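You operate a simulated robot arm through the tools that you are given. There is no shell and no other tool. Be economical: measure what you need, move in short steps, check, and stop when the job is done.

The job below is to be done with a simulated robot arm. You get a single attempt, and the scene is never put back.

TASK
Grip the thick end cover in the vice, rub it bright, grease it.
Fine: small green pad, then yellow brush and orange tin; both tools back, vice left shut. Set down upright: yellow block brush. A coat counts when it lies all over at full strength: go over it till it gets no stronger. What is to be rubbed or washed off counts as gone when no trace of it is left.

The check looks at the end state, three seconds after you hand in, the way a careful person would. Anything else that was tipped, shoved, dropped, spilled or broken makes it a failure. Lids that push on must go on centred and level and be pressed home; caps that screw on are set level and turned clockwise until they are tight.

THE ROBOT
A 6-joint arm with a two-finger gripper, fixed in place. Base frame: the origin is at the foot of the arm, x ahead of it, y to its left, z up; the work surface is at about z = 850. Readings come in mm, rad, newtons and seconds.
Its first joint turns from -2.897 to 2.897 rad. Payload 1.71 kg.
The TCP is the grasp point between the finger pads, 20 mm short of the fingertips. In the tool frame z runs along the fingers and y along their closing line. The gripper opens to 96 mm. The gripper's body begins 113 mm behind the TCP.
Orientation is that of the tool frame in the base frame, as a unit quaternion [x, y, z, w]. With the fingers straight down and closing along the base's y, the tool's x points along the base's -x, its y along +y and its z along -z.

THE INTERFACE
- The arm moves only by the tool drive_tool. Its argument "commands" is one flat list of numbers, 7 for each row, row after row: the turn, a rotation vector about the tool's x, y, z in rad, then the shift along the tool's x, y, z in mm, then the finger opening in mm, from 0 to 96. In form: [ax, ay, az, tx, ty, tz, claw, ax, ay, az, tx, ty, tz, claw, ...]. A call has 1 to 12 rows; each row shifts and turns the commanded pose from where the row before left it, along the tool's axes as they then stand. Rows are played at 5 a second. More than 50 mm and 0.15 rad between two rows, or a gripper value outside its range, and nothing of the call is played. A pose out of reach is approached as far as the arm can. The call stops where the force on the tool passes 50 N (or 10 N more than at its start, if that is more) or the arm is blocked; 0.2 s more then pass. Each finger travels about 45 mm/s and halts on what it meets, pressing with about 33 N; the grip force reading is that of the motor and also rises with nothing between the fingers. The clock runs only during rows and for 0.2 s after the last one: add rows that do not move to give the fingers time. The reply holds the time, the measured pose of the TCP, the force on the tool along the base axes, the opening and the grip force, in the units named above and with some noise, with the torque about the TCP (base axes, N m) and any sound that the robot's microphone picked up.
- Cameras (640 x 400 px; columns grow to the right, rows downward): "scene" is fixed at [48.8, 498.3, 1681.9]; the picture's right is [-0.90, -0.43, 0.00], its down [-0.25, 0.52, -0.82] and it looks along [0.35, -0.74, -0.58] (base axes); focal length 368 px, centre (320, 200). "wrist" rides on the gripper at [66, 14, -145] in the tool frame; the picture's right is [-0.21, 0.98, 0.00], its down [-0.88, -0.18, -0.45] and it looks along [-0.44, -0.09, 0.90] (tool axes); focal length 275 px, centre (320, 200).
- snapshot(camera): a new picture of that camera. No time passes.
- lift_body(by): slides the trunk up (or, below 0, down) by that many mm; the arm rides with it, the base frame stays. It gives what a move gives, with no picture.
- pixel_to_xyz(camera, pixels): for up to 12 pixels [column, row] of the newest picture of that camera ("zoom" is the newest enlarged one), the place [x, y, z] in the base frame of the surface seen there, good to about 3 mm. No time passes.
- close_up(camera, box): a new picture of the part [left, top, right, bottom] of that camera's present view, enlarged. No time passes.
- hand_in(): hands the job in; it is judged then, once.

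Go step by step. Measure first, check grasps and placings, and put right what went wrong. The budget is 80 turns and 38 pictures, counting those below and the enlarged ones. Unless the task says otherwise, let go and move clear before handing in, and close with one line.

The tools are called after "Request:" as a command line: name --argument value ..., lists and objects as JSON in quotes. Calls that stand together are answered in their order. drive_tool: Moves the arm, as the interface text tells. Its arguments: {"type":"object","properties":{"commands":{"type":"array"}},"required":["commands"]} The other tools are called the same way: lift_body (by) slides the trunk up or down; snapshot (camera) takes a picture; pixel_to_xyz (camera, pixels) gives the place of the surface under pixels of a picture; close_up (camera, box) takes an enlarged picture of a part of a camera's view; hand_in () hands the job in.

At the start:

```text
time_s: 0.0
position: [461.5, -281.8, 1179.8]
tool_rot: [-0.001, 1.0, 0.0, -0.001]
contact_force: [0.0, 0.1, -0.4]
torque: [-0.01, 0.0, 0.0]
opening: 96.2
grasp_force: 0.0
trunk travel left (down, up): [-200.0, 190.0]
```

scene: 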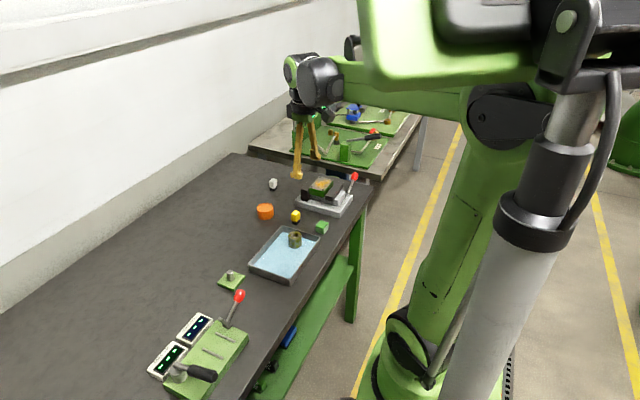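
wrist: 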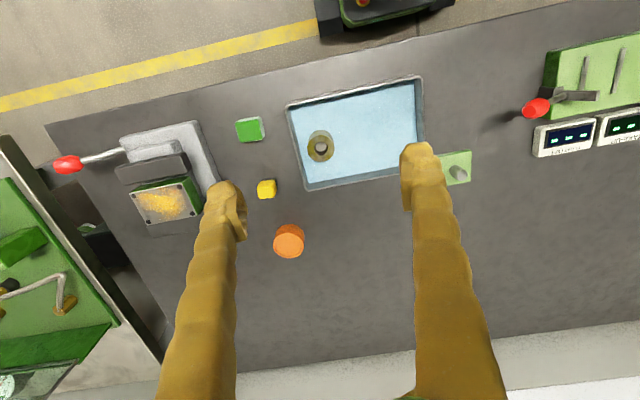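

The wrist view shows the vice on the left with a rusty-topped plate in it, at about (165,200). Near it are a green pad (250,130), a yellow block (267,188), an orange tin (289,240) and a tray with a part (320,147). I'll enlarge these areas first.

Request:
close_up --camera "wrist" --box '[40, 90, 340, 278]'

Request:
close_up --camera "scene" --box '[210, 160, 370, 290]'

Request:
pixel_to_xyz --camera "wrist" --pixels '[[250, 128], [267, 188], [289, 236], [320, 147], [165, 203], [155, 160], [67, 164], [190, 140], [455, 168], [230, 160], [140, 192], [190, 182]]'

```text
2.13 times, centred on (190, 184) of wrist
```

zoom: 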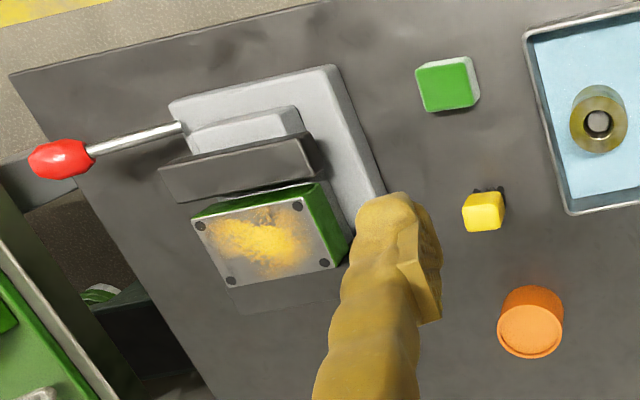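

```text
3.08 times, centred on (290, 225) of scene
```

zoom: 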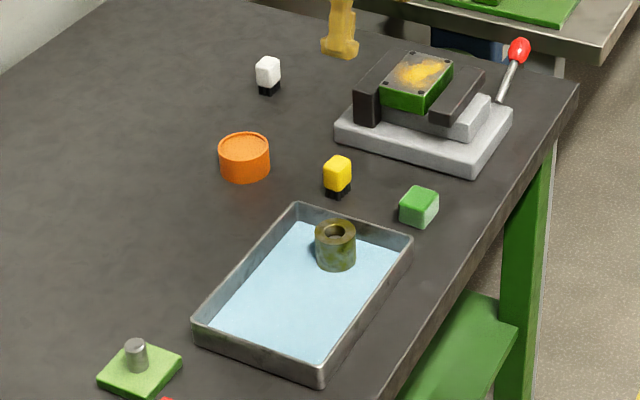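

```text
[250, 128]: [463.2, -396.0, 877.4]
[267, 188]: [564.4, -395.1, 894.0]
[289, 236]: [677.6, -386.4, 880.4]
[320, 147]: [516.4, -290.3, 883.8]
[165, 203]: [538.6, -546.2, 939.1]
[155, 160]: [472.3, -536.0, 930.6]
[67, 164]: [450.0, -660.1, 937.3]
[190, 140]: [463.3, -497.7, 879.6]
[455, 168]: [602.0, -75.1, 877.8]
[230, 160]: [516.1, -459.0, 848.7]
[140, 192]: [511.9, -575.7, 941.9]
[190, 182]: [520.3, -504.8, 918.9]
```

The rusty cover sits between the vice jaws at around z 940, and there's a lever with a red ball. I'll bring the wrist camera over the vice to see the jaw gaps, lever and tools up close.

Request:
drive_tool --commands '[0, 0, 0, 8, -36, 12, 96, 0, 0, 0, 8, -36, 12, 96, 0, 0, 0, 8, -36, 12, 96, 0, 0, 0, 8, -36, 12, 96, 0, 0, 0, 8, -36, 12, 96]'

Request:
snapshot --camera "wrist"

```text
time_s: 1.2
position: [403.0, -459.1, 1122.7]
tool_rot: [-0.001, 1.0, -0.001, 0.007]
contact_force: [-0.5, 0.2, 0.5]
torque: [-0.04, -0.1, 0.02]
opening: 96.1
grasp_force: 0.2
trunk travel left (down, up): [-200.0, 190.0]
```

```text
33 pictures are left
```

wrist: 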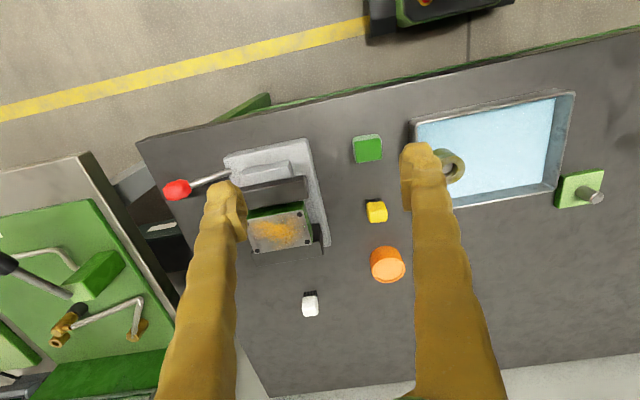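

Request:
close_up --camera "wrist" --box '[150, 120, 422, 290]'

Request:
drive_tool --commands '[0, 0, 0, 0, 0, 0, 96, 0, 0, 0, 0, 0, 0, 96]'

Request:
pixel_to_xyz --camera "wrist" --pixels '[[367, 148], [376, 210], [387, 262], [310, 305], [248, 215], [250, 248], [302, 206], [312, 248], [177, 189], [210, 179], [265, 170], [275, 192]]'

```text
2.35 times, centred on (286, 205) of wrist
```

zoom: 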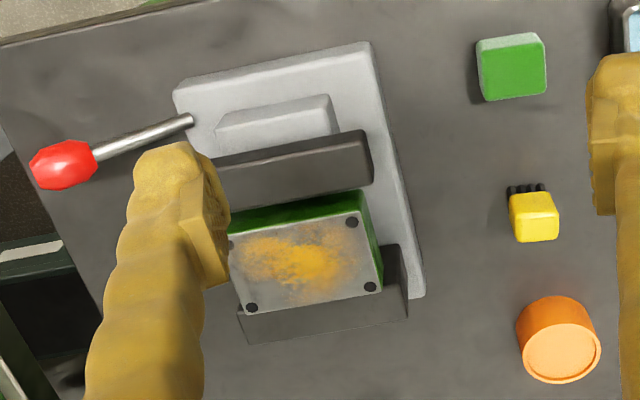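

```text
time_s: 1.8
position: [404.6, -461.3, 1123.2]
tool_rot: [0.0, 1.0, -0.001, 0.007]
contact_force: [-0.4, 0.1, -0.5]
torque: [0.0, 0.0, -0.01]
opening: 95.9
grasp_force: 0.0
trunk travel left (down, up): [-200.0, 190.0]
```

```text
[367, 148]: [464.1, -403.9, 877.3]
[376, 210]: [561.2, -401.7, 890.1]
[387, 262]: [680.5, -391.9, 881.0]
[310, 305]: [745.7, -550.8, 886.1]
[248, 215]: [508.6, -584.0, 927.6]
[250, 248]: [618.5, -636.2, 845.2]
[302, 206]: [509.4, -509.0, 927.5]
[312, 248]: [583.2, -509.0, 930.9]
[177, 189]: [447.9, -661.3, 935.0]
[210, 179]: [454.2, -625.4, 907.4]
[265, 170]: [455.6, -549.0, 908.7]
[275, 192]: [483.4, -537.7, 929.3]
```

The cover sits loose: there's a gap between the near dark jaw and its green side, at zoom (290,195). The lever with the red ball sticks out at zoom (62,165). I'll move the camera over it to see how it pivots.

Request:
drive_tool --commands '[0, 0, 0, 8, -40, 15, 96, 0, 0, 0, 8, -40, 15, 96, 0, 0, 0, 8, -40, 15, 96, 0, 0, 0, 8, -40, 15, 96, 0, 0, 0, 0, 0, 0, 96, 0, 0, 0, 0, 0, 0, 96]'

Request:
snapshot --camera "wrist"

```text
time_s: 3.2
position: [375.2, -620.6, 1062.7]
tool_rot: [0.0, 1.0, 0.0, 0.007]
contact_force: [1.3, 0.1, 0.4]
torque: [0.02, 0.0, 0.02]
opening: 95.9
grasp_force: 0.0
trunk travel left (down, up): [-200.0, 190.0]
```

```text
31 pictures are left
```

wrist: 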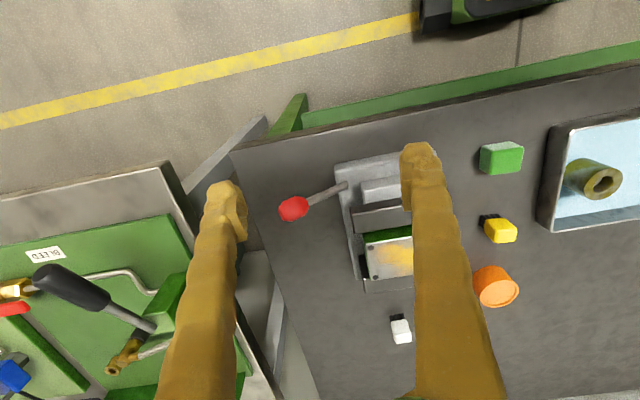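

Request:
close_up --camera "wrist" --box '[240, 130, 420, 300]'

Request:
pixel_to_xyz --camera "wrist" --pixels '[[293, 209], [310, 202], [325, 195], [340, 187], [350, 180], [358, 215], [400, 200], [375, 190], [390, 235], [368, 250]]'

```text
2.35 times, centred on (330, 215) of wrist
```

zoom: 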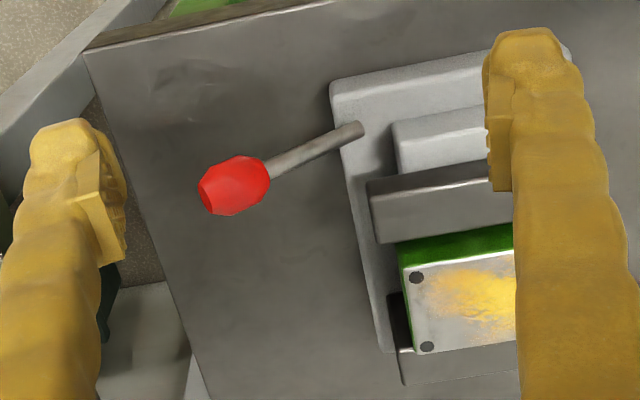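

```text
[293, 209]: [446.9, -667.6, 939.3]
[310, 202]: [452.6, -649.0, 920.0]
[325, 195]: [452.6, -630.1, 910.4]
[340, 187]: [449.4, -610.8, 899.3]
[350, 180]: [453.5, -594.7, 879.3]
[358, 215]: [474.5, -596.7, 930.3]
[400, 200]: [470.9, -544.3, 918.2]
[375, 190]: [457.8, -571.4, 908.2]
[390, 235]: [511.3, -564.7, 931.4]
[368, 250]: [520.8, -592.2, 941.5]
```

The lever rod lies in a plane at x≈451, rising from about (451,-595,885) to the ball at (447,-668,939). I'll close the fingers and go down on the −x side of the ball, then nudge it towards +x to learn how it swings.

Request:
drive_tool --commands '[0, 0.014, 0, -6, -12, 0, 0, 0, 0, 0, -6, -12, 0, 0, 0, 0, 0, -6, -12, 0, 0, 0, 0, 0, -6, -12, 10, 0, 0, 0, 0, -8, 0, 30, 0, 0, 0, 0, 0, 0, 30, 0, 0, 0, 0, 0, 0, 30, 0, 0, 0, 0, 0, 0, 23, 0, 0, 0, 0, 0, 0, 0, 0]'

Request:
snapshot --camera "wrist"

```text
time_s: 5.2
position: [405.4, -668.9, 941.3]
tool_rot: [0.0, 1.0, 0.0, 0.0]
contact_force: [-0.5, 0.9, 0.2]
torque: [0.03, 0.0, 0.02]
opening: 0.3
grasp_force: 29.3
trunk travel left (down, up): [-200.0, 190.0]
```

```text
29 pictures are left
```

wrist: 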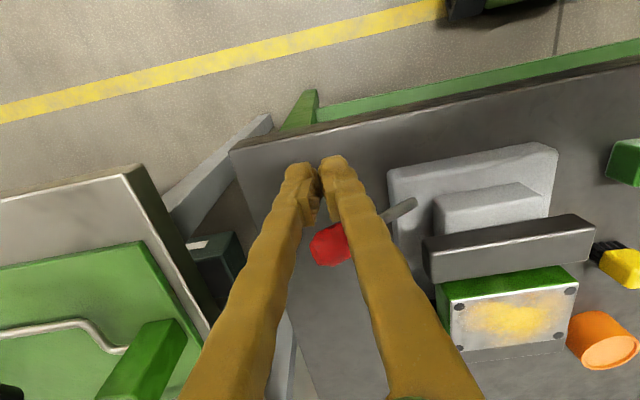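

The fingers are closed on the −x side of the ball (330,245). Now I'll push gently towards +x.

Request:
drive_tool --commands '[0, 0, 0, -8, 0, 0, 0, 0, 0, 0, -8, 0, 0, 0, 0, 0, 0, -8, 0, 0, 0, 0, 0, 0, -8, 0, 0, 0, 0, 0, 0, -8, 0, 0, 0]'

```text
time_s: 6.3
position: [424.2, -666.8, 946.0]
tool_rot: [0.0, 1.0, 0.0, 0.003]
contact_force: [0.9, 1.6, 0.4]
torque: [-0.06, 0.0, 0.0]
opening: 0.3
grasp_force: 29.6
trunk travel left (down, up): [-200.0, 190.0]
stopped in row 5: the force on the tool passed its limit at 51 N (the readings are from after the stop); the commanded pose is now the measured one
```

The lever blocked in +x at x≈424. Next I'll back off, rise, and press down on the ball from above.

Request:
drive_tool --commands '[0, 0.006, 0, 8, 0, 0, 0, 0, 0, 0, 0, 0, -30, 0, 0, 0, 0, 0, 0, -25, 0, 0, 0, 0, -30, 0, 0, 0, 0, 0, 0, 0, 0, 10, 0, 0, 0, 0, 0, 0, 8, 0, 0, 0, 0, 0, 0, 8, 0, 0, 0, 0, 0, 0, 8, 0, 0, 0, 0, 0, 0, 8, 0]'

```text
time_s: 8.3
position: [442.6, -668.6, 961.3]
tool_rot: [0.002, 1.0, 0.0, 0.001]
contact_force: [-2.2, -0.8, 24.2]
torque: [-0.14, -0.17, -0.09]
opening: 0.2
grasp_force: 29.4
trunk travel left (down, up): [-200.0, 190.0]
```

Contact at 24 N with the tips near 941, so it may be moving or stiff. I'll press on a little.

Request:
drive_tool --commands '[0, 0, 0, 0, 0, 5, 0, 0, 0, 0, 0, 0, 5, 0, 0, 0, 0, 0, 0, 5, 0, 0, 0, 0, 0, 0, 5, 0]'

Request:
snapshot --camera "wrist"

```text
time_s: 8.7
position: [428.4, -668.9, 963.9]
tool_rot: [0.003, 1.0, -0.001, 0.009]
contact_force: [-0.3, 0.1, 0.3]
torque: [0.01, -0.07, 0.01]
opening: 0.2
grasp_force: 29.4
trunk travel left (down, up): [-200.0, 190.0]
stopped in row 1: the force on the tool passed its limit at 57 N (the readings are from after the stop); the commanded pose is now the measured one
```

```text
28 pictures are left
```

wrist: 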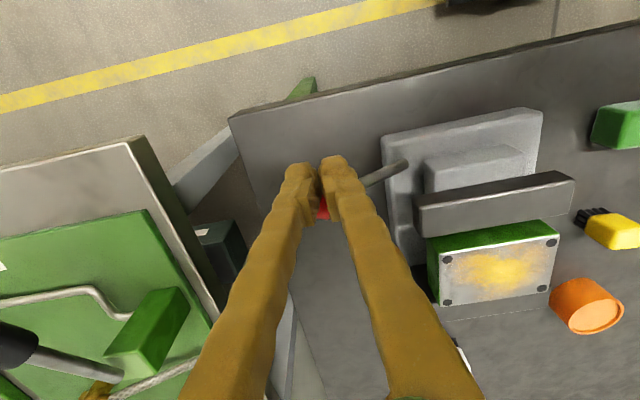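

The tips slipped off and the ball didn't go down. I'll try from the +x side, pushing towards −x.

Request:
drive_tool --commands '[0, 0.018, 0, 0, 0, -30, 0, 0, 0, 0, -28, 0, 0, 0, 0, 0, 0, -25, 0, 0, 0, 0, 0, 0, 0, 0, 27, 0, 0, 0, 0, 0, 0, 27, 0, 0, 0, 0, 5, 0, 0, 0, 0, 0, 0, 6, 0, 0, 0, 0, 0, 0, 6, 0, 0, 0, 0, 0, 0, 6, 0, 0, 0]'

```text
time_s: 10.4
position: [476.0, -666.4, 945.2]
tool_rot: [-0.005, 1.0, -0.001, 0.013]
contact_force: [113.8, -3.9, -2.6]
torque: [-0.31, -1.28, 0.4]
opening: 6.2
grasp_force: 29.7
trunk travel left (down, up): [-200.0, 190.0]
stopped in row 8: the force on the tool passed its limit at 60 N (the readings are from after the stop); the commanded pose is now the measured one
```

Blocked in −x too, with 114 N after the stop, so the lever must swing upwards about the x axis. I'll back off, rise, go round to the −y side of the ball and push +y.

Request:
drive_tool --commands '[0, 0.026, 0.01, -12, 0, 0, 0, 0, 0, 0, 0, 0, -30, 0, 0, 0, 0, 0, -5, -30, 0, 0, 0, 0, 20, -20, 0, 0, 0, 0, 0, 20, -18, 0, 0, 0, 0, 0, 0, 0, 30, 0, 0, 0, 0, 0, 0, 30, 0]'

Request:
snapshot --camera "wrist"

```text
time_s: 12.0
position: [433.7, -712.5, 944.4]
tool_rot: [0.004, 1.0, -0.001, -0.003]
contact_force: [-0.3, 0.4, -0.7]
torque: [-0.03, 0.02, 0.02]
opening: 0.0
grasp_force: 29.5
trunk travel left (down, up): [-200.0, 190.0]
```

```text
27 pictures are left
```

wrist: 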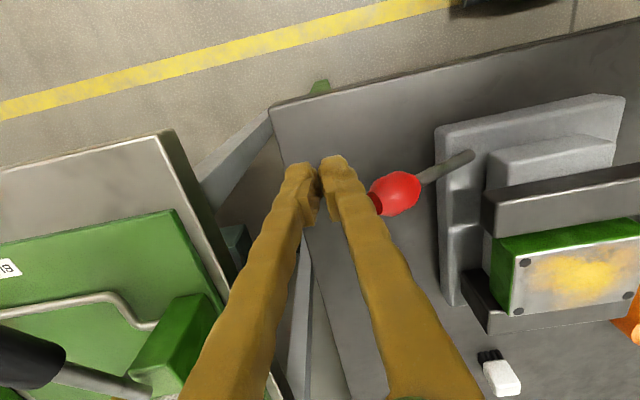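

The fingers are now on the −y side of the ball. I'll shift +13 in x and push +y, rising slightly.

Request:
drive_tool --commands '[0, 0, 0, -13, 0, 0, 0, 0, 0, 0, 0, 10, 0, 0, 0, 0, 0, 0, 8, 0, 0, 0, 0, 0, 0, 6, 0, 0, 0, 0, 0, 0, 6, -3, 0, 0, 0, 0, 0, 6, -4, 0, 0, 0, 0, 0, 6, -4, 0]'

```text
time_s: 12.8
position: [429.5, -697.1, 956.2]
tool_rot: [0.005, 1.0, -0.004, 0.006]
contact_force: [0.5, 0.0, 1.3]
torque: [-0.05, -0.04, -0.03]
opening: 0.0
grasp_force: 29.5
trunk travel left (down, up): [-200.0, 190.0]
stopped in row 4: the force on the tool passed its limit at 63 N (the readings are from after the stop); the commanded pose is now the measured one
```

It was blocked at +y as well, though that push was mostly along the rod. I'll rise, turn the gripper 90° so the fingers close along x, and grip the ball to lift it.

Request:
drive_tool --commands '[0, 0, 0, 0, -8, 0, 0, 0, 0, 0, 0, 0, -40, 0, 0, 0, 0, 0, 0, -40, 50, 0, 0, 0.143, 0, 0, 0, 50, 0, 0, 0.143, 0, 0, 0, 50, 0, 0, 0.143, 0, 0, 0, 50, 0, 0, 0.143, 0, 0, 0, 50, 0, 0, 0.143, 0, 0, 0, 50, 0, 0, 0.143, 0, 0, 0, 50, 0, 0, 0.143, 0, 0, 0, 50, 0, 0, 0.143, 0, 0, 0, 50, 0, 0, 0.143, 0, 0, 0, 50]'

Request:
drive_tool --commands '[0, 0, 0.143, 0, 0, 0, 50, 0, 0, 0.143, 0, 0, 0, 50, 0, 0, 0, 0, 0, 0, 50]'

Request:
snapshot --camera "wrist"

```text
time_s: 15.4
position: [429.9, -705.0, 1034.6]
tool_rot: [0.605, 0.796, -0.001, 0.007]
contact_force: [0.1, -0.3, 0.0]
torque: [-0.01, 0.05, -0.03]
opening: 49.8
grasp_force: 0.0
trunk travel left (down, up): [-200.0, 190.0]
```

```text
time_s: 16.2
position: [431.6, -704.6, 1034.4]
tool_rot: [0.712, 0.702, 0.0, 0.007]
contact_force: [-0.2, -0.8, 1.1]
torque: [0.03, -0.05, -0.03]
opening: 49.9
grasp_force: 0.0
trunk travel left (down, up): [-200.0, 190.0]
```

```text
26 pictures are left
```

wrist: 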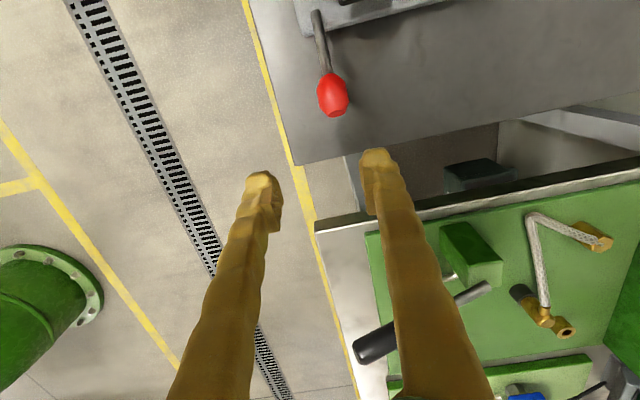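

Request:
pixel_to_xyz --camera "wrist" --pixels '[[331, 92], [330, 105], [325, 60], [320, 35], [317, 15], [340, 20]]'

```text
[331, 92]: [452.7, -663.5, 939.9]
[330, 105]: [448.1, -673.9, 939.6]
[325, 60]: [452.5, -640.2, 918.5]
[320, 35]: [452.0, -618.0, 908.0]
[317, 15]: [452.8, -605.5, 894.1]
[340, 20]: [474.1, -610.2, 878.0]
```

The ball centre is about (451,-666,932). I'll move above it, go down with the fingers straddling it in x, and grip.

Request:
drive_tool --commands '[0.01, 0.01, 0, 19, 10, 0, 50, 0, 0, 0, 19, 9, 20, 50, 0, 0, 0, 0, 0, 30, 50, 0, 0, 0, 0, 0, 30, 50, 0, 0, 0, 0, 0, 19, 50, 0, 0, 0, 0, 0, 0, 20, 0, 0, 0, 0, 0, 0, 0, 0, 0, 0, 0, 0, 0, 0]'

```text
time_s: 18.0
position: [452.6, -665.6, 935.4]
tool_rot: [0.711, 0.703, -0.001, 0.0]
contact_force: [8.3, 0.2, -1.2]
torque: [-0.05, -0.06, -0.01]
opening: 24.2
grasp_force: 33.7
trunk travel left (down, up): [-200.0, 190.0]
```

The ball is gripped, 24 mm wide. Now I'll lift along the arc, +y and up, in small steps.

Request:
drive_tool --commands '[0, 0, 0, 2, 0, -3, 0, 0, 0, 0, 2, 0, -3, 0, 0, 0, 0, 2, 0, -3, 0, 0, 0, 0, 2.5, 0, -3, 0, 0, 0, 0, 2.5, 0, -3, 0]'

```text
time_s: 19.2
position: [451.7, -656.6, 949.6]
tool_rot: [0.712, 0.702, 0.0, -0.001]
contact_force: [10.5, -4.0, -16.5]
torque: [-1.13, -0.06, -0.01]
opening: 22.7
grasp_force: 34.9
trunk travel left (down, up): [-200.0, 190.0]
```

It's moving under about 17 N. I'll keep following the arc.

Request:
drive_tool --commands '[0, 0, 0, 3, 0, -3, 0, 0, 0, 0, 3, 0, -3, 0, 0, 0, 0, 3.2, 0, -2.7, 0, 0, 0, 0, 3.5, 0, -2.5, 0, 0, 0, 0, 3.5, 0, -2.2, 0]'

Request:
close_up --camera "scene" --box '[280, 140, 380, 230]'

```text
time_s: 20.4
position: [452.1, -640.9, 963.1]
tool_rot: [0.712, 0.703, 0.001, 0.0]
contact_force: [19.0, -10.7, -10.9]
torque: [-1.2, -0.05, -0.12]
opening: 22.8
grasp_force: 34.8
trunk travel left (down, up): [-200.0, 190.0]
```

```text
4.44 times, centred on (330, 185) of scene
```

zoom: 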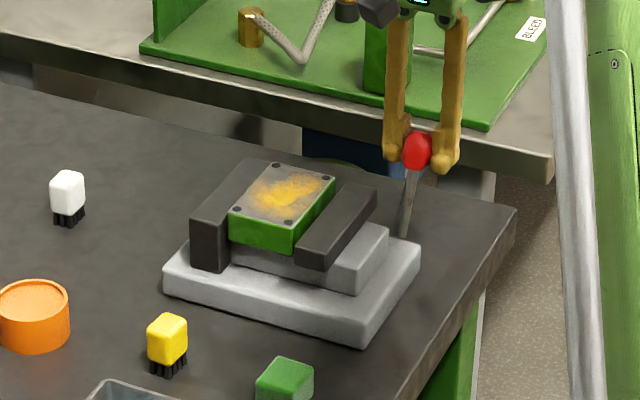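

The lever swings up and the jaw follows it, drifting +x. I'll carry on round the arc with a small +x drift.

Request:
drive_tool --commands '[0, 0, 0, 4, 0.7, -2.3, 0, 0, 0, 0, 4.2, 0.7, -2, 0, 0, 0, 0, 4.4, 0.7, -1.8, 0, 0, 0, 0, 4.6, 0.6, -1.5, 0, 0, 0, 0, 4.8, 0.5, -1.2, 0, 0, 0, 0, 5, 0.5, -0.8, 0, 0, 0, 0, 5, 0.5, -0.4, 0]'

```text
time_s: 22.1
position: [438.7, -610.3, 980.6]
tool_rot: [0.713, 0.701, 0.004, 0.007]
contact_force: [-2.7, -29.8, 2.6]
torque: [-0.39, -0.13, -0.24]
opening: 0.2
grasp_force: 29.1
trunk travel left (down, up): [-200.0, 190.0]
stopped in row 7: the force on the tool passed its limit at 54 N (the readings are from after the stop); the commanded pose is now the measured one
```

The grip slipped off, with the opening now at 0.2. I'll look at where the lever and jaw ended up.

Request:
close_up --camera "scene" --box '[280, 140, 380, 230]'

Request:
snapshot --camera "wrist"

```text
4.44 times, centred on (330, 185) of scene
```

zoom: 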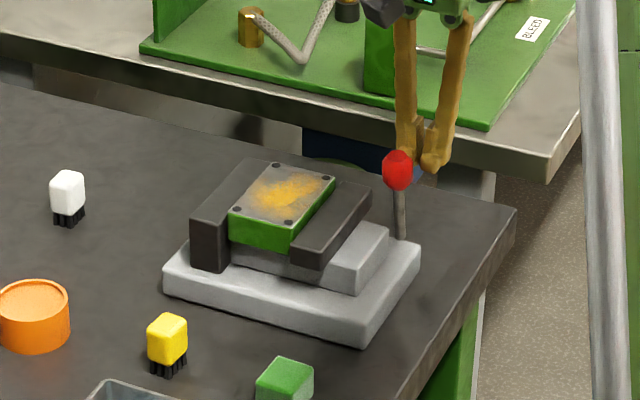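

```text
23 pictures are left
```

wrist: 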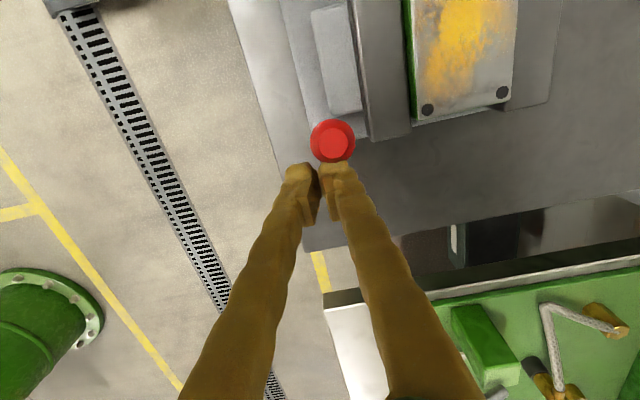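

Request:
pixel_to_xyz --camera "wrist" --pixels '[[332, 130], [332, 145], [390, 60], [412, 60], [430, 60], [335, 60]]'

```text
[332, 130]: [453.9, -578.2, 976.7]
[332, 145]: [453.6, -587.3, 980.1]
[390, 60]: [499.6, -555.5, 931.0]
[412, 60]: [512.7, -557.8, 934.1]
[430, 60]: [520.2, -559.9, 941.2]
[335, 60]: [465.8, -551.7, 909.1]
```

The lever now stands vertical, ball at (453,-588,972). I'll line the closed fingers up behind it in y and push +y to finish the throw.

Request:
drive_tool --commands '[0.0155, 0.0044, 0, -10, 0, 0, 0, 0, 0, 0, 0, 14, 0, 0, 0, 0, 0, 0, 0, 3, 0, 0, 0, 0, 5, 0, 0, 0, 0, 0, 0, 4, 0, 0, 0, 0, 0, 0, 4, 0, 0, 0, 0, 0, 0, 4, 0, 0, 0, 0, 0, 0, 4, 0, 0, 0, 0, 0, 0, 4, 0, 0, 0, 0, 0, 0, 4, 0, 1, 0, 0, 0, 0, 4, 0, 1, 0]'

```text
time_s: 23.5
position: [438.1, -611.6, 984.7]
tool_rot: [0.713, 0.701, 0.003, 0.006]
contact_force: [-3.7, -4.8, 3.7]
torque: [-0.04, -0.02, -0.01]
opening: 0.1
grasp_force: 29.6
trunk travel left (down, up): [-200.0, 190.0]
stopped in row 6: the force on the tool passed its limit at 54 N (the readings are from after the stop); the commanded pose is now the measured one
```

The force hit 54 N with the lever upright, so it may be at its stop, jaw on cover. I'll check the jaw/cover gap.

Request:
close_up --camera "wrist" --box '[280, 0, 560, 175]'

Request:
pixel_to_xyz --camera "zoom" --pixels '[[270, 120], [285, 120], [300, 120], [320, 120], [540, 120], [600, 120], [120, 320], [120, 350]]'

```text
2.29 times, centred on (420, 88) of wrist
```

zoom: 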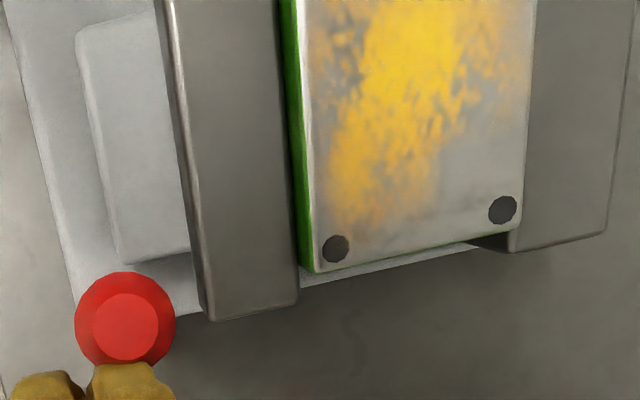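

```text
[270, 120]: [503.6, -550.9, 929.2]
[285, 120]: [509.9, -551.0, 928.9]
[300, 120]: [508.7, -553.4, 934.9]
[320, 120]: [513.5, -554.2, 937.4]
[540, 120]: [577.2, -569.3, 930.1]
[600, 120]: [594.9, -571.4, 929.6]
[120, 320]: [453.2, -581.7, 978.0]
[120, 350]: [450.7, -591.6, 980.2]
```

The jaw now looks tight on the cover on both sides. I'll make one slow, quasi-static push on the ball to see whether any travel remains.

Request:
drive_tool --commands '[0.0135, 0.004, 0, -6, 0, 0, 0, 0, 0, 0, 0, 14, 5, 0, 0, 0, 0, 0, 0, 4, 0, 0, 0, 0, 4, 0, 0, 0, 0, 0, 0, 2, 0, 0, 0, 0, 0, 0, 1.5, 0, 0, 0, 0, 0, 0, 1.5, 0, 0, 0, 0, 0, 0, 1.5, 0, 0, 0, 0, 0, 0, 1.5, 0, 0, 0, 0, 0, 0, 1.5, 0, 0, 0, 0, 0, 0, 1.5, 0, 0, 0, 0, 0, 0, 1.5, 0, 0, 0]'

```text
time_s: 25.1
position: [436.3, -610.8, 982.0]
tool_rot: [0.714, 0.7, 0.003, 0.008]
contact_force: [-2.4, -7.8, 4.8]
torque: [-0.11, -0.1, -0.05]
opening: 0.0
grasp_force: 29.2
trunk travel left (down, up): [-200.0, 190.0]
stopped in row 8: the force on the tool passed its limit at 53 N (the readings are from after the stop); the commanded pose is now the measured one
```

No movement at 53 N, so the vice is shut on the cover. Now I'll rise, move over to the tools and turn the gripper back.

Request:
drive_tool --commands '[0.0155, 0.005, 0, -8, 0, 0, 0, 0, 0, 0, 0, 0, -40, 0, 0, 0, 0, 0, 0, -40, 30, 0, 0, 0, 40, 0, -20, 60, 0, 0, 0, 40, 0, 0, 80, 0, 0, 0, 40, 0, 0, 80, 0, 0, 0, 40, 0, 0, 80, 0, 0, 0, 40, 0, 0, 80, 0, 0, -0.143, 0, 0, 0, 80, 0, 0, -0.143, 0, 0, 0, 80, 0, 0, -0.143, 0, 0, 0, 80, 0, 0, -0.143, 0, 0, 0, 80]'

Request:
drive_tool --commands '[0, 0, -0.143, 0, 0, 0, 80, 0, 0, -0.143, 0, 0, 0, 80, 0, 0, -0.143, 0, 0, 0, 80, 0, 0, -0.143, 0, 0, 0, 80, 0, 0, -0.143, 0, 0, 0, 80, 0, 0, -0.143, 0, 0, 0, 80, 0, 0, -0.143, 0, 0, 0, 80, 0, 0, 0, 0, 0, 0, 80]'

Request:
snapshot --camera "wrist"

```text
time_s: 27.7
position: [443.6, -417.8, 1081.5]
tool_rot: [0.485, 0.874, 0.0, -0.001]
contact_force: [-0.1, 1.0, -0.5]
torque: [0.01, -0.01, 0.03]
opening: 79.9
grasp_force: 0.1
trunk travel left (down, up): [-200.0, 190.0]
```

```text
time_s: 29.5
position: [443.8, -417.9, 1082.5]
tool_rot: [0.007, 1.0, 0.0, -0.001]
contact_force: [-1.1, -0.2, -0.3]
torque: [-0.01, 0.0, 0.03]
opening: 80.1
grasp_force: 0.1
trunk travel left (down, up): [-200.0, 190.0]
```

```text
21 pictures are left
```

wrist: 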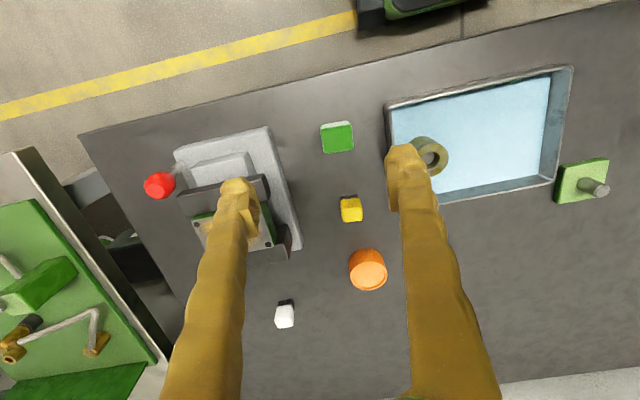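

Request:
close_up --camera "wrist" --box '[260, 100, 420, 300]'

Request:
pixel_to_xyz --camera "wrist" --pixels '[[323, 131], [349, 127], [325, 152], [352, 148], [342, 204], [360, 201], [344, 220], [362, 218], [368, 270], [355, 256], [379, 281], [351, 200]]'

```text
2.00 times, centred on (340, 200) of wrist
```

zoom: 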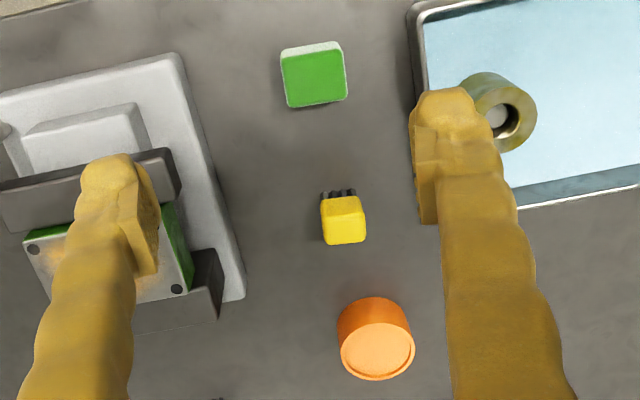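

```text
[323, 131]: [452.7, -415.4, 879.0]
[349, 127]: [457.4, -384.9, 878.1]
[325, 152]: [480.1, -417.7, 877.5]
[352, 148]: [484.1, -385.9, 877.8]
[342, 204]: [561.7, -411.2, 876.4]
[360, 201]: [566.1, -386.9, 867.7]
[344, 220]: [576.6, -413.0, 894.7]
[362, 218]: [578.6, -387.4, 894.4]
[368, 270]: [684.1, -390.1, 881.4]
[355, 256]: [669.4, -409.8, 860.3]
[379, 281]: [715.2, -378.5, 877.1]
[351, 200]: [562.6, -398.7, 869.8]
```

The green pad is about 31 mm square, centre (468,-401), top at z 878, turned about 5°. I'll descend on it with the fingers spread 62 mm, stopping with the tips about 10 mm above the table.

Request:
drive_tool --commands '[0, 0, 0.07, 0, 0, 0, 62, 0, 0, 0, -11.4, 9.5, 20, 62, 0, 0, 0, -11.3, 9.5, 40, 62, 0, 0, 0, 0, 0, 40, 62, 0, 0, 0, 0, 0, 40, 62, 0, 0, 0, 0, 0, 30, 62, 0, 0, 0, 0, 0, 20, 62, 0, 0, 0, 0, 0, 12, 62, 0, 0, 0, 0, 0, 0, 62]'

Request:
snapshot --camera "wrist"

```text
time_s: 31.5
position: [468.0, -399.8, 879.6]
tool_rot: [0.044, 0.999, 0.0, -0.001]
contact_force: [0.9, -0.1, -0.2]
torque: [0.02, 0.03, 0.0]
opening: 61.9
grasp_force: 0.0
trunk travel left (down, up): [-200.0, 190.0]
```

```text
19 pictures are left
```

wrist: 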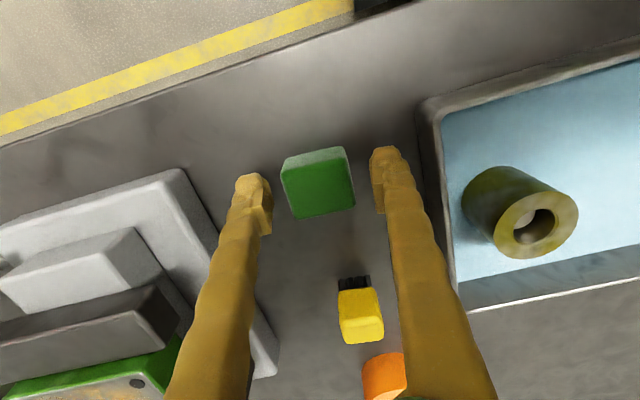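

The fingers straddle the pad cleanly. I'll close and lift a little.

Request:
drive_tool --commands '[0, 0, 0, 0, 0, 0, 20, 0, 0, 0, 0, 0, 0, 10, 0, 0, 0, 0, 0, 0, 10, 0, 0, 0, 0, 0, 0, 10, 0, 0, 0, 0, 0, -15, 10, 0, 0, 0, 0, 0, -30, 10, 0, 0, 0, 0, 0, -45, 10, 0, 0, 0, 0, 0, -45, 10]'

```text
time_s: 33.3
position: [468.3, -399.3, 1014.7]
tool_rot: [0.042, 0.999, 0.001, -0.001]
contact_force: [-0.3, 0.4, 0.0]
torque: [0.01, 0.0, 0.0]
opening: 10.1
grasp_force: 0.1
trunk travel left (down, up): [-200.0, 190.0]
```

The opening ran to 10 mm with no force, so the pad wasn't held. I'll look.

Request:
snapshot --camera "wrist"

```text
18 pictures are left
```

wrist: 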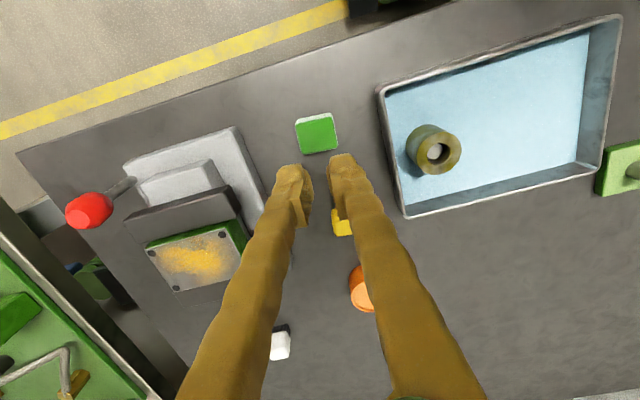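

Request:
pixel_to_xyz --camera "wrist" --pixels '[[318, 134], [298, 122], [332, 116], [338, 147], [304, 152], [88, 210], [130, 184], [225, 205], [232, 222], [190, 262]]'

Request:
close_up --camera "wrist" --box '[40, 90, 400, 315]'

```text
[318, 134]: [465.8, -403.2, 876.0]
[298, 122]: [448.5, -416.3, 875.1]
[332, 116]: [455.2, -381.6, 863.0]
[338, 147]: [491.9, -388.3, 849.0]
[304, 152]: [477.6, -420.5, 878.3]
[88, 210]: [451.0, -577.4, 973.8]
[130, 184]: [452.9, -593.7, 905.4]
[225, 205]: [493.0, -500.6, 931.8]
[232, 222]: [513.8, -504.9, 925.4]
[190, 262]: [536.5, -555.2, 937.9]
```

```text
1.78 times, centred on (220, 202) of wrist
```

zoom: 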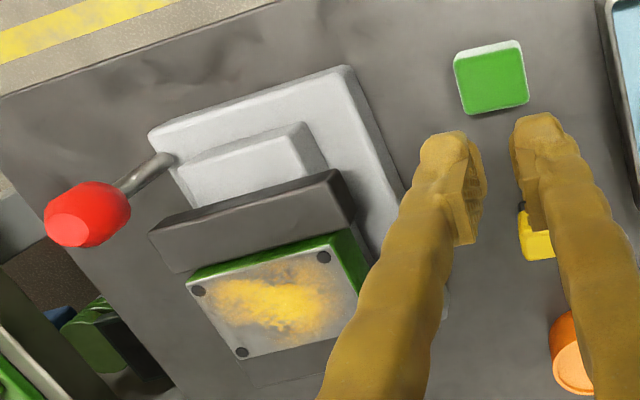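

The pad is still in place at about (465,-401). I'll go down again slightly deeper, close, and read the grip before lifting.

Request:
drive_tool --commands '[0, 0, 0, 3, -1.5, 20, 62, 0, 0, 0, 0, 0, 40, 62, 0, 0, 0, 0, 0, 40, 62, 0, 0, 0, 0, 0, 25, 62, 0, 0, 0, 0, 0, 15, 62, 0, 0, 0, 0, 0, 0, 62, 0, 0, 0, 0, 0, 0, 0, 0, 0, 0, 0, 0, 0, 0, 0, 0, 0, 0, 0, 0, 0, 0, 0, 0, 0, 0, 0, 0, 0, 0, 0, 0, 0, 0, 0]'

Request:
snapshot --camera "wrist"

```text
time_s: 35.7
position: [465.1, -401.7, 875.5]
tool_rot: [0.043, 0.999, 0.0, -0.001]
contact_force: [0.0, -0.5, 0.5]
torque: [-0.01, -0.01, -0.01]
opening: 38.5
grasp_force: 32.9
trunk travel left (down, up): [-200.0, 190.0]
```

```text
16 pictures are left
```

wrist: 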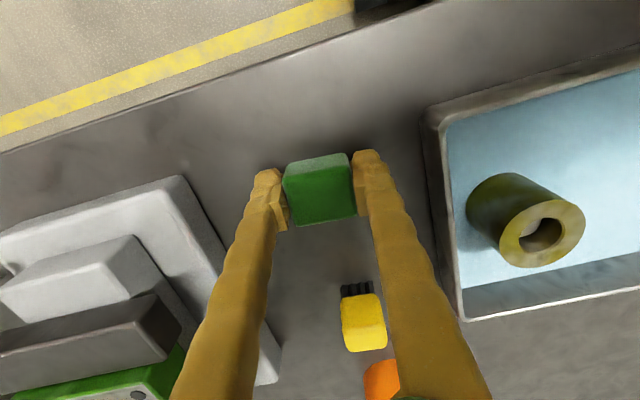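

Gripped now: opening 38.5, 33 N, pad square between the fingers. I'll lift gently.

Request:
drive_tool --commands '[0, 0, 0, 0, 0, -5, 0, 0, 0, 0, 0, 0, -10, 0, 0, 0, 0, 0, 0, -15, 0, 0, 0, 0, 0, 0, -30, 0, 0, 0, 0, 0, 0, -40, 0, 0, 0, 0, 0, 0, -40, 0]'

```text
time_s: 37.1
position: [463.5, -403.2, 1013.3]
tool_rot: [0.043, 0.999, 0.0, -0.001]
contact_force: [0.8, -0.2, -0.5]
torque: [0.02, 0.02, -0.02]
opening: 38.3
grasp_force: 33.0
trunk travel left (down, up): [-200.0, 190.0]
```

The pad is held. I'll measure the cover's corners from the last enlarged picture.

Request:
pixel_to_xyz --camera "zoom" --pixels '[[192, 284], [331, 248], [235, 357], [270, 350], [345, 290], [198, 291], [323, 257], [241, 352], [270, 270], [300, 320]]'

```text
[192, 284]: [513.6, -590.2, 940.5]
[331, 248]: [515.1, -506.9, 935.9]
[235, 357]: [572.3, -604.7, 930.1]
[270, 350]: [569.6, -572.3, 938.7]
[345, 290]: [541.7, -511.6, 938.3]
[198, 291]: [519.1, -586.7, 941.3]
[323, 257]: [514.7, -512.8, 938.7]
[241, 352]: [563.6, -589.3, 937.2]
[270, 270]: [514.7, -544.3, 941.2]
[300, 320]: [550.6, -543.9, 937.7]
```

The cover top spans x 511–575 and y −592 to −507 at z≈939. I'll carry the pad above its centre, squared up, and lower it to contact.

Request:
drive_tool --commands '[0, 0, -0.086, 0, 0, 0, 0, 0, 0, 0, -20, -36.5, 0, 0, 0, 0, 0, -20, -36.5, 0, 0, 0, 0, 0, -20, -36.5, 0, 0, 0, 0, 0, -20, -36.5, 0, 0, 0, 0, 0, 0, 0, 20, 0, 0, 0, 0, 0, 0, 15, 0, 0, 0, 0, 0, 0, 5, 0, 0, 0, 0, 0, 0, 3, 0, 0, 0, 0, 0, 0, 3, 0]'

```text
time_s: 39.3
position: [545.0, -549.1, 967.4]
tool_rot: [0.001, 1.0, 0.0, -0.001]
contact_force: [0.4, -1.0, 0.4]
torque: [0.01, 0.01, -0.04]
opening: 38.1
grasp_force: 32.8
trunk travel left (down, up): [-200.0, 190.0]
```

Request:
drive_tool --commands '[0, 0, 0, 0, 0, 1.5, 0, 0, 0, 0, 0, 0, 1.5, 0, 0, 0, 0, 0, 0, 1, 0]'

```text
time_s: 40.1
position: [544.3, -547.3, 964.7]
tool_rot: [-0.001, 1.0, 0.0, -0.001]
contact_force: [1.4, 0.8, 13.9]
torque: [0.03, -0.04, 0.0]
opening: 38.2
grasp_force: 32.6
trunk travel left (down, up): [-200.0, 190.0]
```

Contact at z≈965 with 14 N. I'll start rubbing in a raster.

Request:
drive_tool --commands '[0, 0, 0, 0, -31, 0, 0, 0, 0, 0, 0, 31, 0, 0, 0, 0, 0, 0, 31, 0, 0, 0, 0, 0, -21, 0, 0, 0, 0, 0, 0, 0, -31, 0, 0, 0, 0, 0, 0, -31, 0, 0, 0, 0, 0, 21, 0, 0, 0, 0, 0, 0, 21, 0, 0, 0, 0, 0, 0, 0, 31, 0, 0, 0, 0, 0, 0, 31, 0, 0, 0, 0, 0, 0, -31, 0, 0, 0, 0, 0, 0, -31, 0, 0]'

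```text
time_s: 42.7
position: [524.4, -576.6, 964.8]
tool_rot: [0.0, 1.0, -0.001, 0.0]
contact_force: [0.8, 9.6, 28.6]
torque: [0.3, 0.0, 0.05]
opening: 38.0
grasp_force: 32.7
trunk travel left (down, up): [-200.0, 190.0]
```

Rubbing works, at 29 N. Second raster pass with finer lines.

Request:
drive_tool --commands '[0, 0, 0, 0, 31, -0.5, 0, 0, 0, 0, 0, 31, -0.5, 0, 0, 0, 0, -12, 0, 0, 0, 0, 0, 0, 0, -31, 0, 0, 0, 0, 0, 0, -31, 0, 0, 0, 0, 0, -14, 0, 0, 0, 0, 0, 0, 0, 31, 0, 0, 0, 0, 0, 0, 31, 0, 0, 0, 0, 0, -14, 0, 0, 0, 0, 0, 0, 0, -31, 0, 0, 0, 0, 0, 0, -31, 0, 0, 0, 0, 0, 0, 31, 0, 0]'

Request:
drive_tool --commands '[0, 0, 0, 0, 31, 0, 0, 0, 0, 0, 40, 0, 0, 0, 0, 0, 0, 0, -31, 0, 0, 0, 0, 0, 0, -31, 0, 0, 0, 0, 0, -40, 0, 0, 0, 0, 0, 0, 20, 31, 0, 0, 0, 0, 0, 0, 0, -30, 0, 0, 0, 0, 0, 0, -40, 0, 0, 0, 0, 40, 0, 0, 0, 0, 0, 0, 40, 0, 0, 0, 0, 0, 0, 0, 0, 0, 0]'

Request:
snapshot --camera "wrist"

```text
time_s: 45.3
position: [564.6, -550.8, 965.5]
tool_rot: [0.0, 1.0, 0.001, 0.0]
contact_force: [0.2, -0.3, -1.1]
torque: [0.15, 0.02, 0.01]
opening: 38.3
grasp_force: 33.1
trunk travel left (down, up): [-200.0, 190.0]
```

```text
time_s: 47.7
position: [461.1, -545.1, 1038.0]
tool_rot: [0.0, 1.0, 0.0, -0.001]
contact_force: [-1.3, -0.3, 0.3]
torque: [-0.03, -0.04, 0.01]
opening: 38.5
grasp_force: 32.9
trunk travel left (down, up): [-200.0, 190.0]
```

```text
15 pictures are left
```

wrist: 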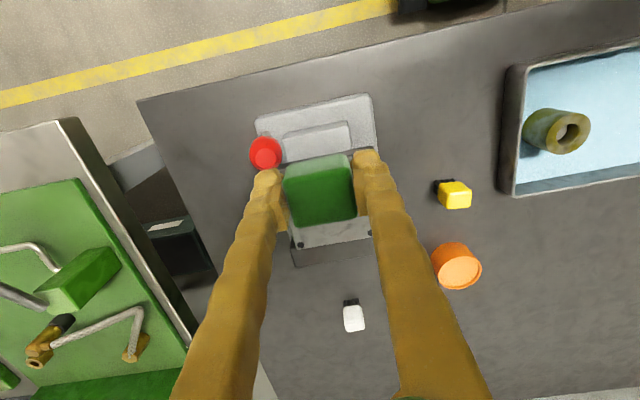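

The pad hides the cover from the wrist camera, so I'll check from the scene camera.

Request:
close_up --camera "scene" --box '[295, 160, 355, 205]'

```text
8.89 times, centred on (325, 182) of scene
```

zoom: 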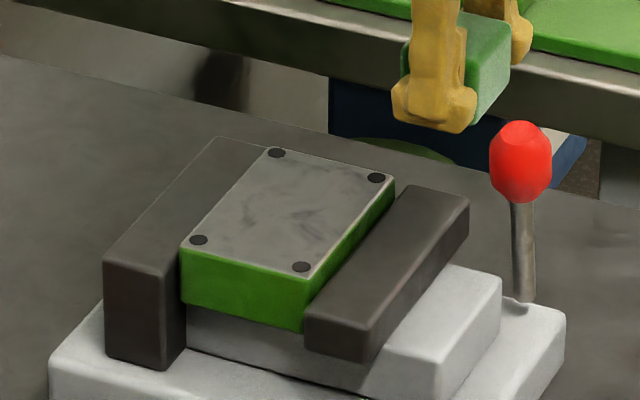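

The rust is gone, with only faint grey mottling left. I'll give it one more firm pass to be sure no trace remains.

Request:
drive_tool --commands '[0, 0, 0, -33, -17, 0, 0, 0, 0, 0, -33, -18, 0, 0, 0, 0, 0, 0, 0, 40, 0, 0, 0, 0, 0, 0, 27, 0, 0, 0, 0, 0, 0, 4, 0, 0, 0, 0, 0, 0, 3, 0, 0, 0, 0, 0, 0, 1, 0]'

```text
time_s: 49.3
position: [529.5, -583.2, 961.4]
tool_rot: [0.001, 1.0, 0.0, 0.001]
contact_force: [7.1, -10.1, 43.7]
torque: [-0.15, -0.04, 0.0]
opening: 38.5
grasp_force: 32.4
trunk travel left (down, up): [-200.0, 190.0]
```

Request:
drive_tool --commands '[0, 0, 0, 0, 0, -1.8, 0, 0, 0, 0, 0, 33, 0, 0, 0, 0, 0, 0, 33, 0, 0, 0, 0, 0, -11, 0, 0, 0, 0, 0, 0, 0, -33, 0, 0, 0, 0, 0, 0, -33, 0, 0, 0, 0, 0, -12, 0, 0, 0, 0, 0, 0, 0, 33, 0, 0, 0, 0, 0, 0, 33, 0, 0, 0, 0, 0, -12, 0, 0, 0, 0, 0, 0, 0, -33, 0, 0, 0, 0, 0, 0, -33, 0, 0]'

Request:
drive_tool --commands '[0, 0, 0, 30, 10, 0, 0, 0, 0, 0, -30, 10, 0, 0, 0, 0, 0, 30, 10, 0, 0, 0, 0, 0, -30, 10, 0, 0, 0, 0, 0, 30, 10, 0, 0, 0, 0, 0, -30, 10, 0, 0, 0, 0, 0, 30, 6, 0, 0, 0, 0, 0, 0, 0, -30, 0, 0, 0, 0, 20, 30, -40, 0, 0, 0, 0, 20, 35, 0, 0, 0, 0, 0, 15, 40, 0, 0, 0, 0, 0, 0, 0, 0, 0]'

Request:
close_up --camera "scene" --box '[295, 160, 355, 205]'

```text
time_s: 51.9
position: [565.1, -582.7, 962.4]
tool_rot: [0.001, 1.0, 0.001, -0.001]
contact_force: [0.2, -0.7, 1.6]
torque: [-0.08, 0.02, -0.01]
opening: 38.5
grasp_force: 33.5
trunk travel left (down, up): [-200.0, 190.0]
```

```text
refused: row 9 steps farther than a row can; nothing moved
```

```text
8.89 times, centred on (325, 182) of scene
```

zoom: 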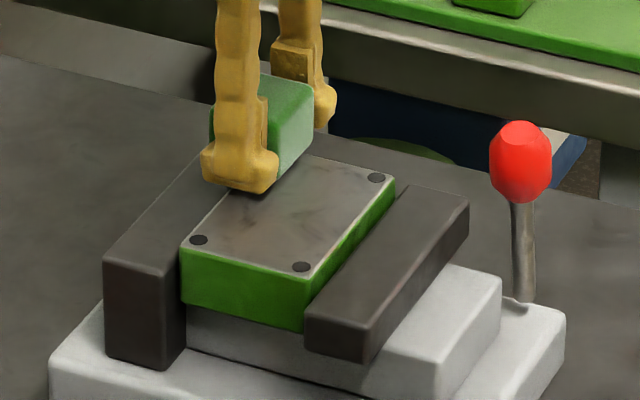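

The surface now looks uniformly grey. I'll carry the pad back above its place and check the cover from there with the wrist camera.

Request:
drive_tool --commands '[0, 0, 0, 0, 0, -25, 0, 0, 0, 0, 0, 0, -25, 0, 0, 0, 0, 20, 36.2, 0, 0, 0, 0, 0, 20, 36.2, 0, 0, 0, 0, 0, 20, 36.2, 0, 0, 0, 0, 0, 20, 36.2, 0, 0, 0, 0, 0, 20, 36.2, 0, 0, 0, 0, 0.086, 0, 0, 0, 0, 0, 0, 0, 0, 0, 0, 0]'

Request:
close_up --camera "wrist" --box '[60, 150, 300, 300]'

```text
time_s: 53.9
position: [464.9, -400.8, 1012.4]
tool_rot: [0.044, 0.999, 0.0, 0.0]
contact_force: [0.2, 0.0, -1.3]
torque: [0.01, 0.04, 0.0]
opening: 38.4
grasp_force: 32.8
trunk travel left (down, up): [-200.0, 190.0]
```

```text
2.67 times, centred on (180, 225) of wrist
```

zoom: 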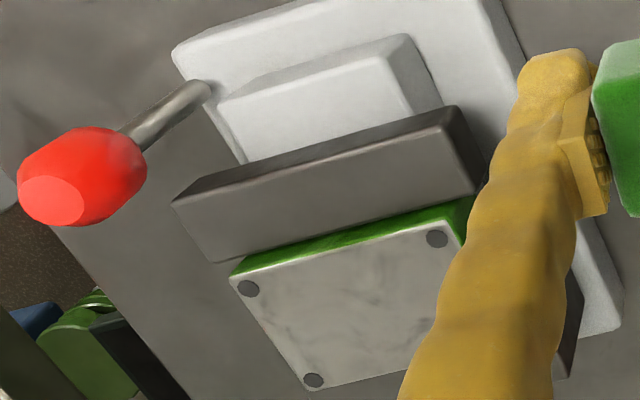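

The cover is bright with no rust left. I'll set the pad down on its spot.

Request:
drive_tool --commands '[0, 0, 0, 0, 0, 45, 0, 0, 0, 0, 0, 0, 45, 0, 0, 0, 0, 0, 0, 35, 0, 0, 0, 0, 0, 0, 9, 0, 0, 0, 0, 0, 0, 3, 0, 0, 0, 0, 0, 0, 1.5, 0, 0, 0, 0, 0, 0, 0, 0]'

```text
time_s: 55.5
position: [465.2, -401.4, 874.1]
tool_rot: [0.043, 0.999, 0.001, -0.001]
contact_force: [-0.1, -0.1, 0.4]
torque: [0.01, 0.02, 0.0]
opening: 38.3
grasp_force: 32.5
trunk travel left (down, up): [-200.0, 190.0]
```

Request:
drive_tool --commands '[0, 0, 0, 0, 0, 1, 0, 0, 0, 0, 0, 0, 1, 0, 0, 0, 0, 0, 0, 0, 0]'

```text
time_s: 56.3
position: [464.7, -402.8, 873.0]
tool_rot: [0.043, 0.999, 0.001, -0.001]
contact_force: [0.7, -0.1, 0.0]
torque: [0.01, 0.01, 0.01]
opening: 38.3
grasp_force: 33.1
trunk travel left (down, up): [-200.0, 190.0]
```

Request:
drive_tool --commands '[0, 0, 0, 0, 0, 1, 0, 0, 0, 0, 0, 0, 0, 0]'

```text
time_s: 56.9
position: [465.5, -401.0, 871.0]
tool_rot: [0.042, 0.999, 0.0, -0.001]
contact_force: [0.2, -1.3, 14.0]
torque: [-0.01, 0.06, -0.03]
opening: 38.4
grasp_force: 33.2
trunk travel left (down, up): [-200.0, 190.0]
```

The pad is down, 14 N. I'll release, rise, and move towards the brush for a look.

Request:
drive_tool --commands '[0, 0, 0, 0, 0, -0.5, 50, 0, 0, 0, 0, 0, 0, 62, 0, 0, 0, 0, 0, 0, 62, 0, 0, 0, 0, 0, -20, 62, 0, 0, 0, 0, 0, -40, 62, 0, 0, 0, 0, 0, -40, 62, 0, 0, 0, 0, 0, -30, 62, 0, 0, -0.086, 0, 0, 0, 62, 0, 0, 0, -40, 0, 0, 62, 0, 0, 0, -40, 0, 0, 62, 0, 0, 0, 0, 0, 0, 62]'

Request:
snapshot --camera "wrist"

```text
time_s: 59.3
position: [546.8, -402.2, 1000.4]
tool_rot: [-0.001, 1.0, 0.0, -0.001]
contact_force: [1.5, -0.2, 0.3]
torque: [0.02, 0.06, 0.02]
opening: 62.0
grasp_force: 0.0
trunk travel left (down, up): [-200.0, 190.0]
```

```text
11 pictures are left
```

wrist: 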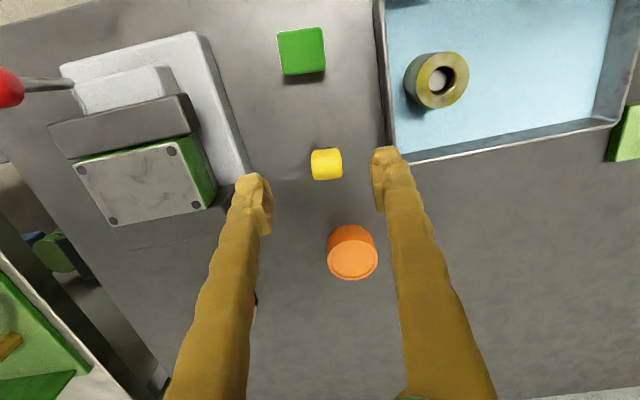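

Request:
close_up --camera "wrist" --box '[290, 130, 400, 290]'

Request:
pixel_to_xyz --camera "wrist" --pixels '[[313, 152], [338, 150], [314, 176], [339, 175], [327, 164], [353, 262], [352, 235], [335, 252], [372, 250], [352, 250], [353, 272], [326, 174]]'

```text
2.50 times, centred on (345, 210) of wrist
```

zoom: 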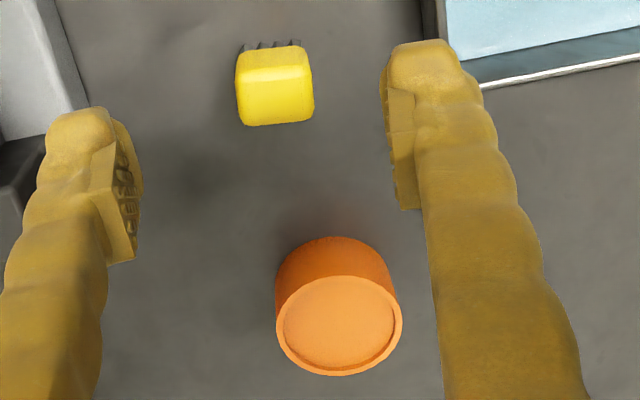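

```text
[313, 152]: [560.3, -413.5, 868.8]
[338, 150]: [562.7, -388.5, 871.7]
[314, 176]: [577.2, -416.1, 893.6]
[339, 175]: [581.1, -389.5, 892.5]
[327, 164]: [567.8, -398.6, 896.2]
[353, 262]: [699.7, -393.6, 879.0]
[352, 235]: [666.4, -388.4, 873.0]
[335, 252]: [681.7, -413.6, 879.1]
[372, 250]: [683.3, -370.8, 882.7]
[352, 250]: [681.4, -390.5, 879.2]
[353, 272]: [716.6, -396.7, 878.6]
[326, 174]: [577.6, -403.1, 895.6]
```

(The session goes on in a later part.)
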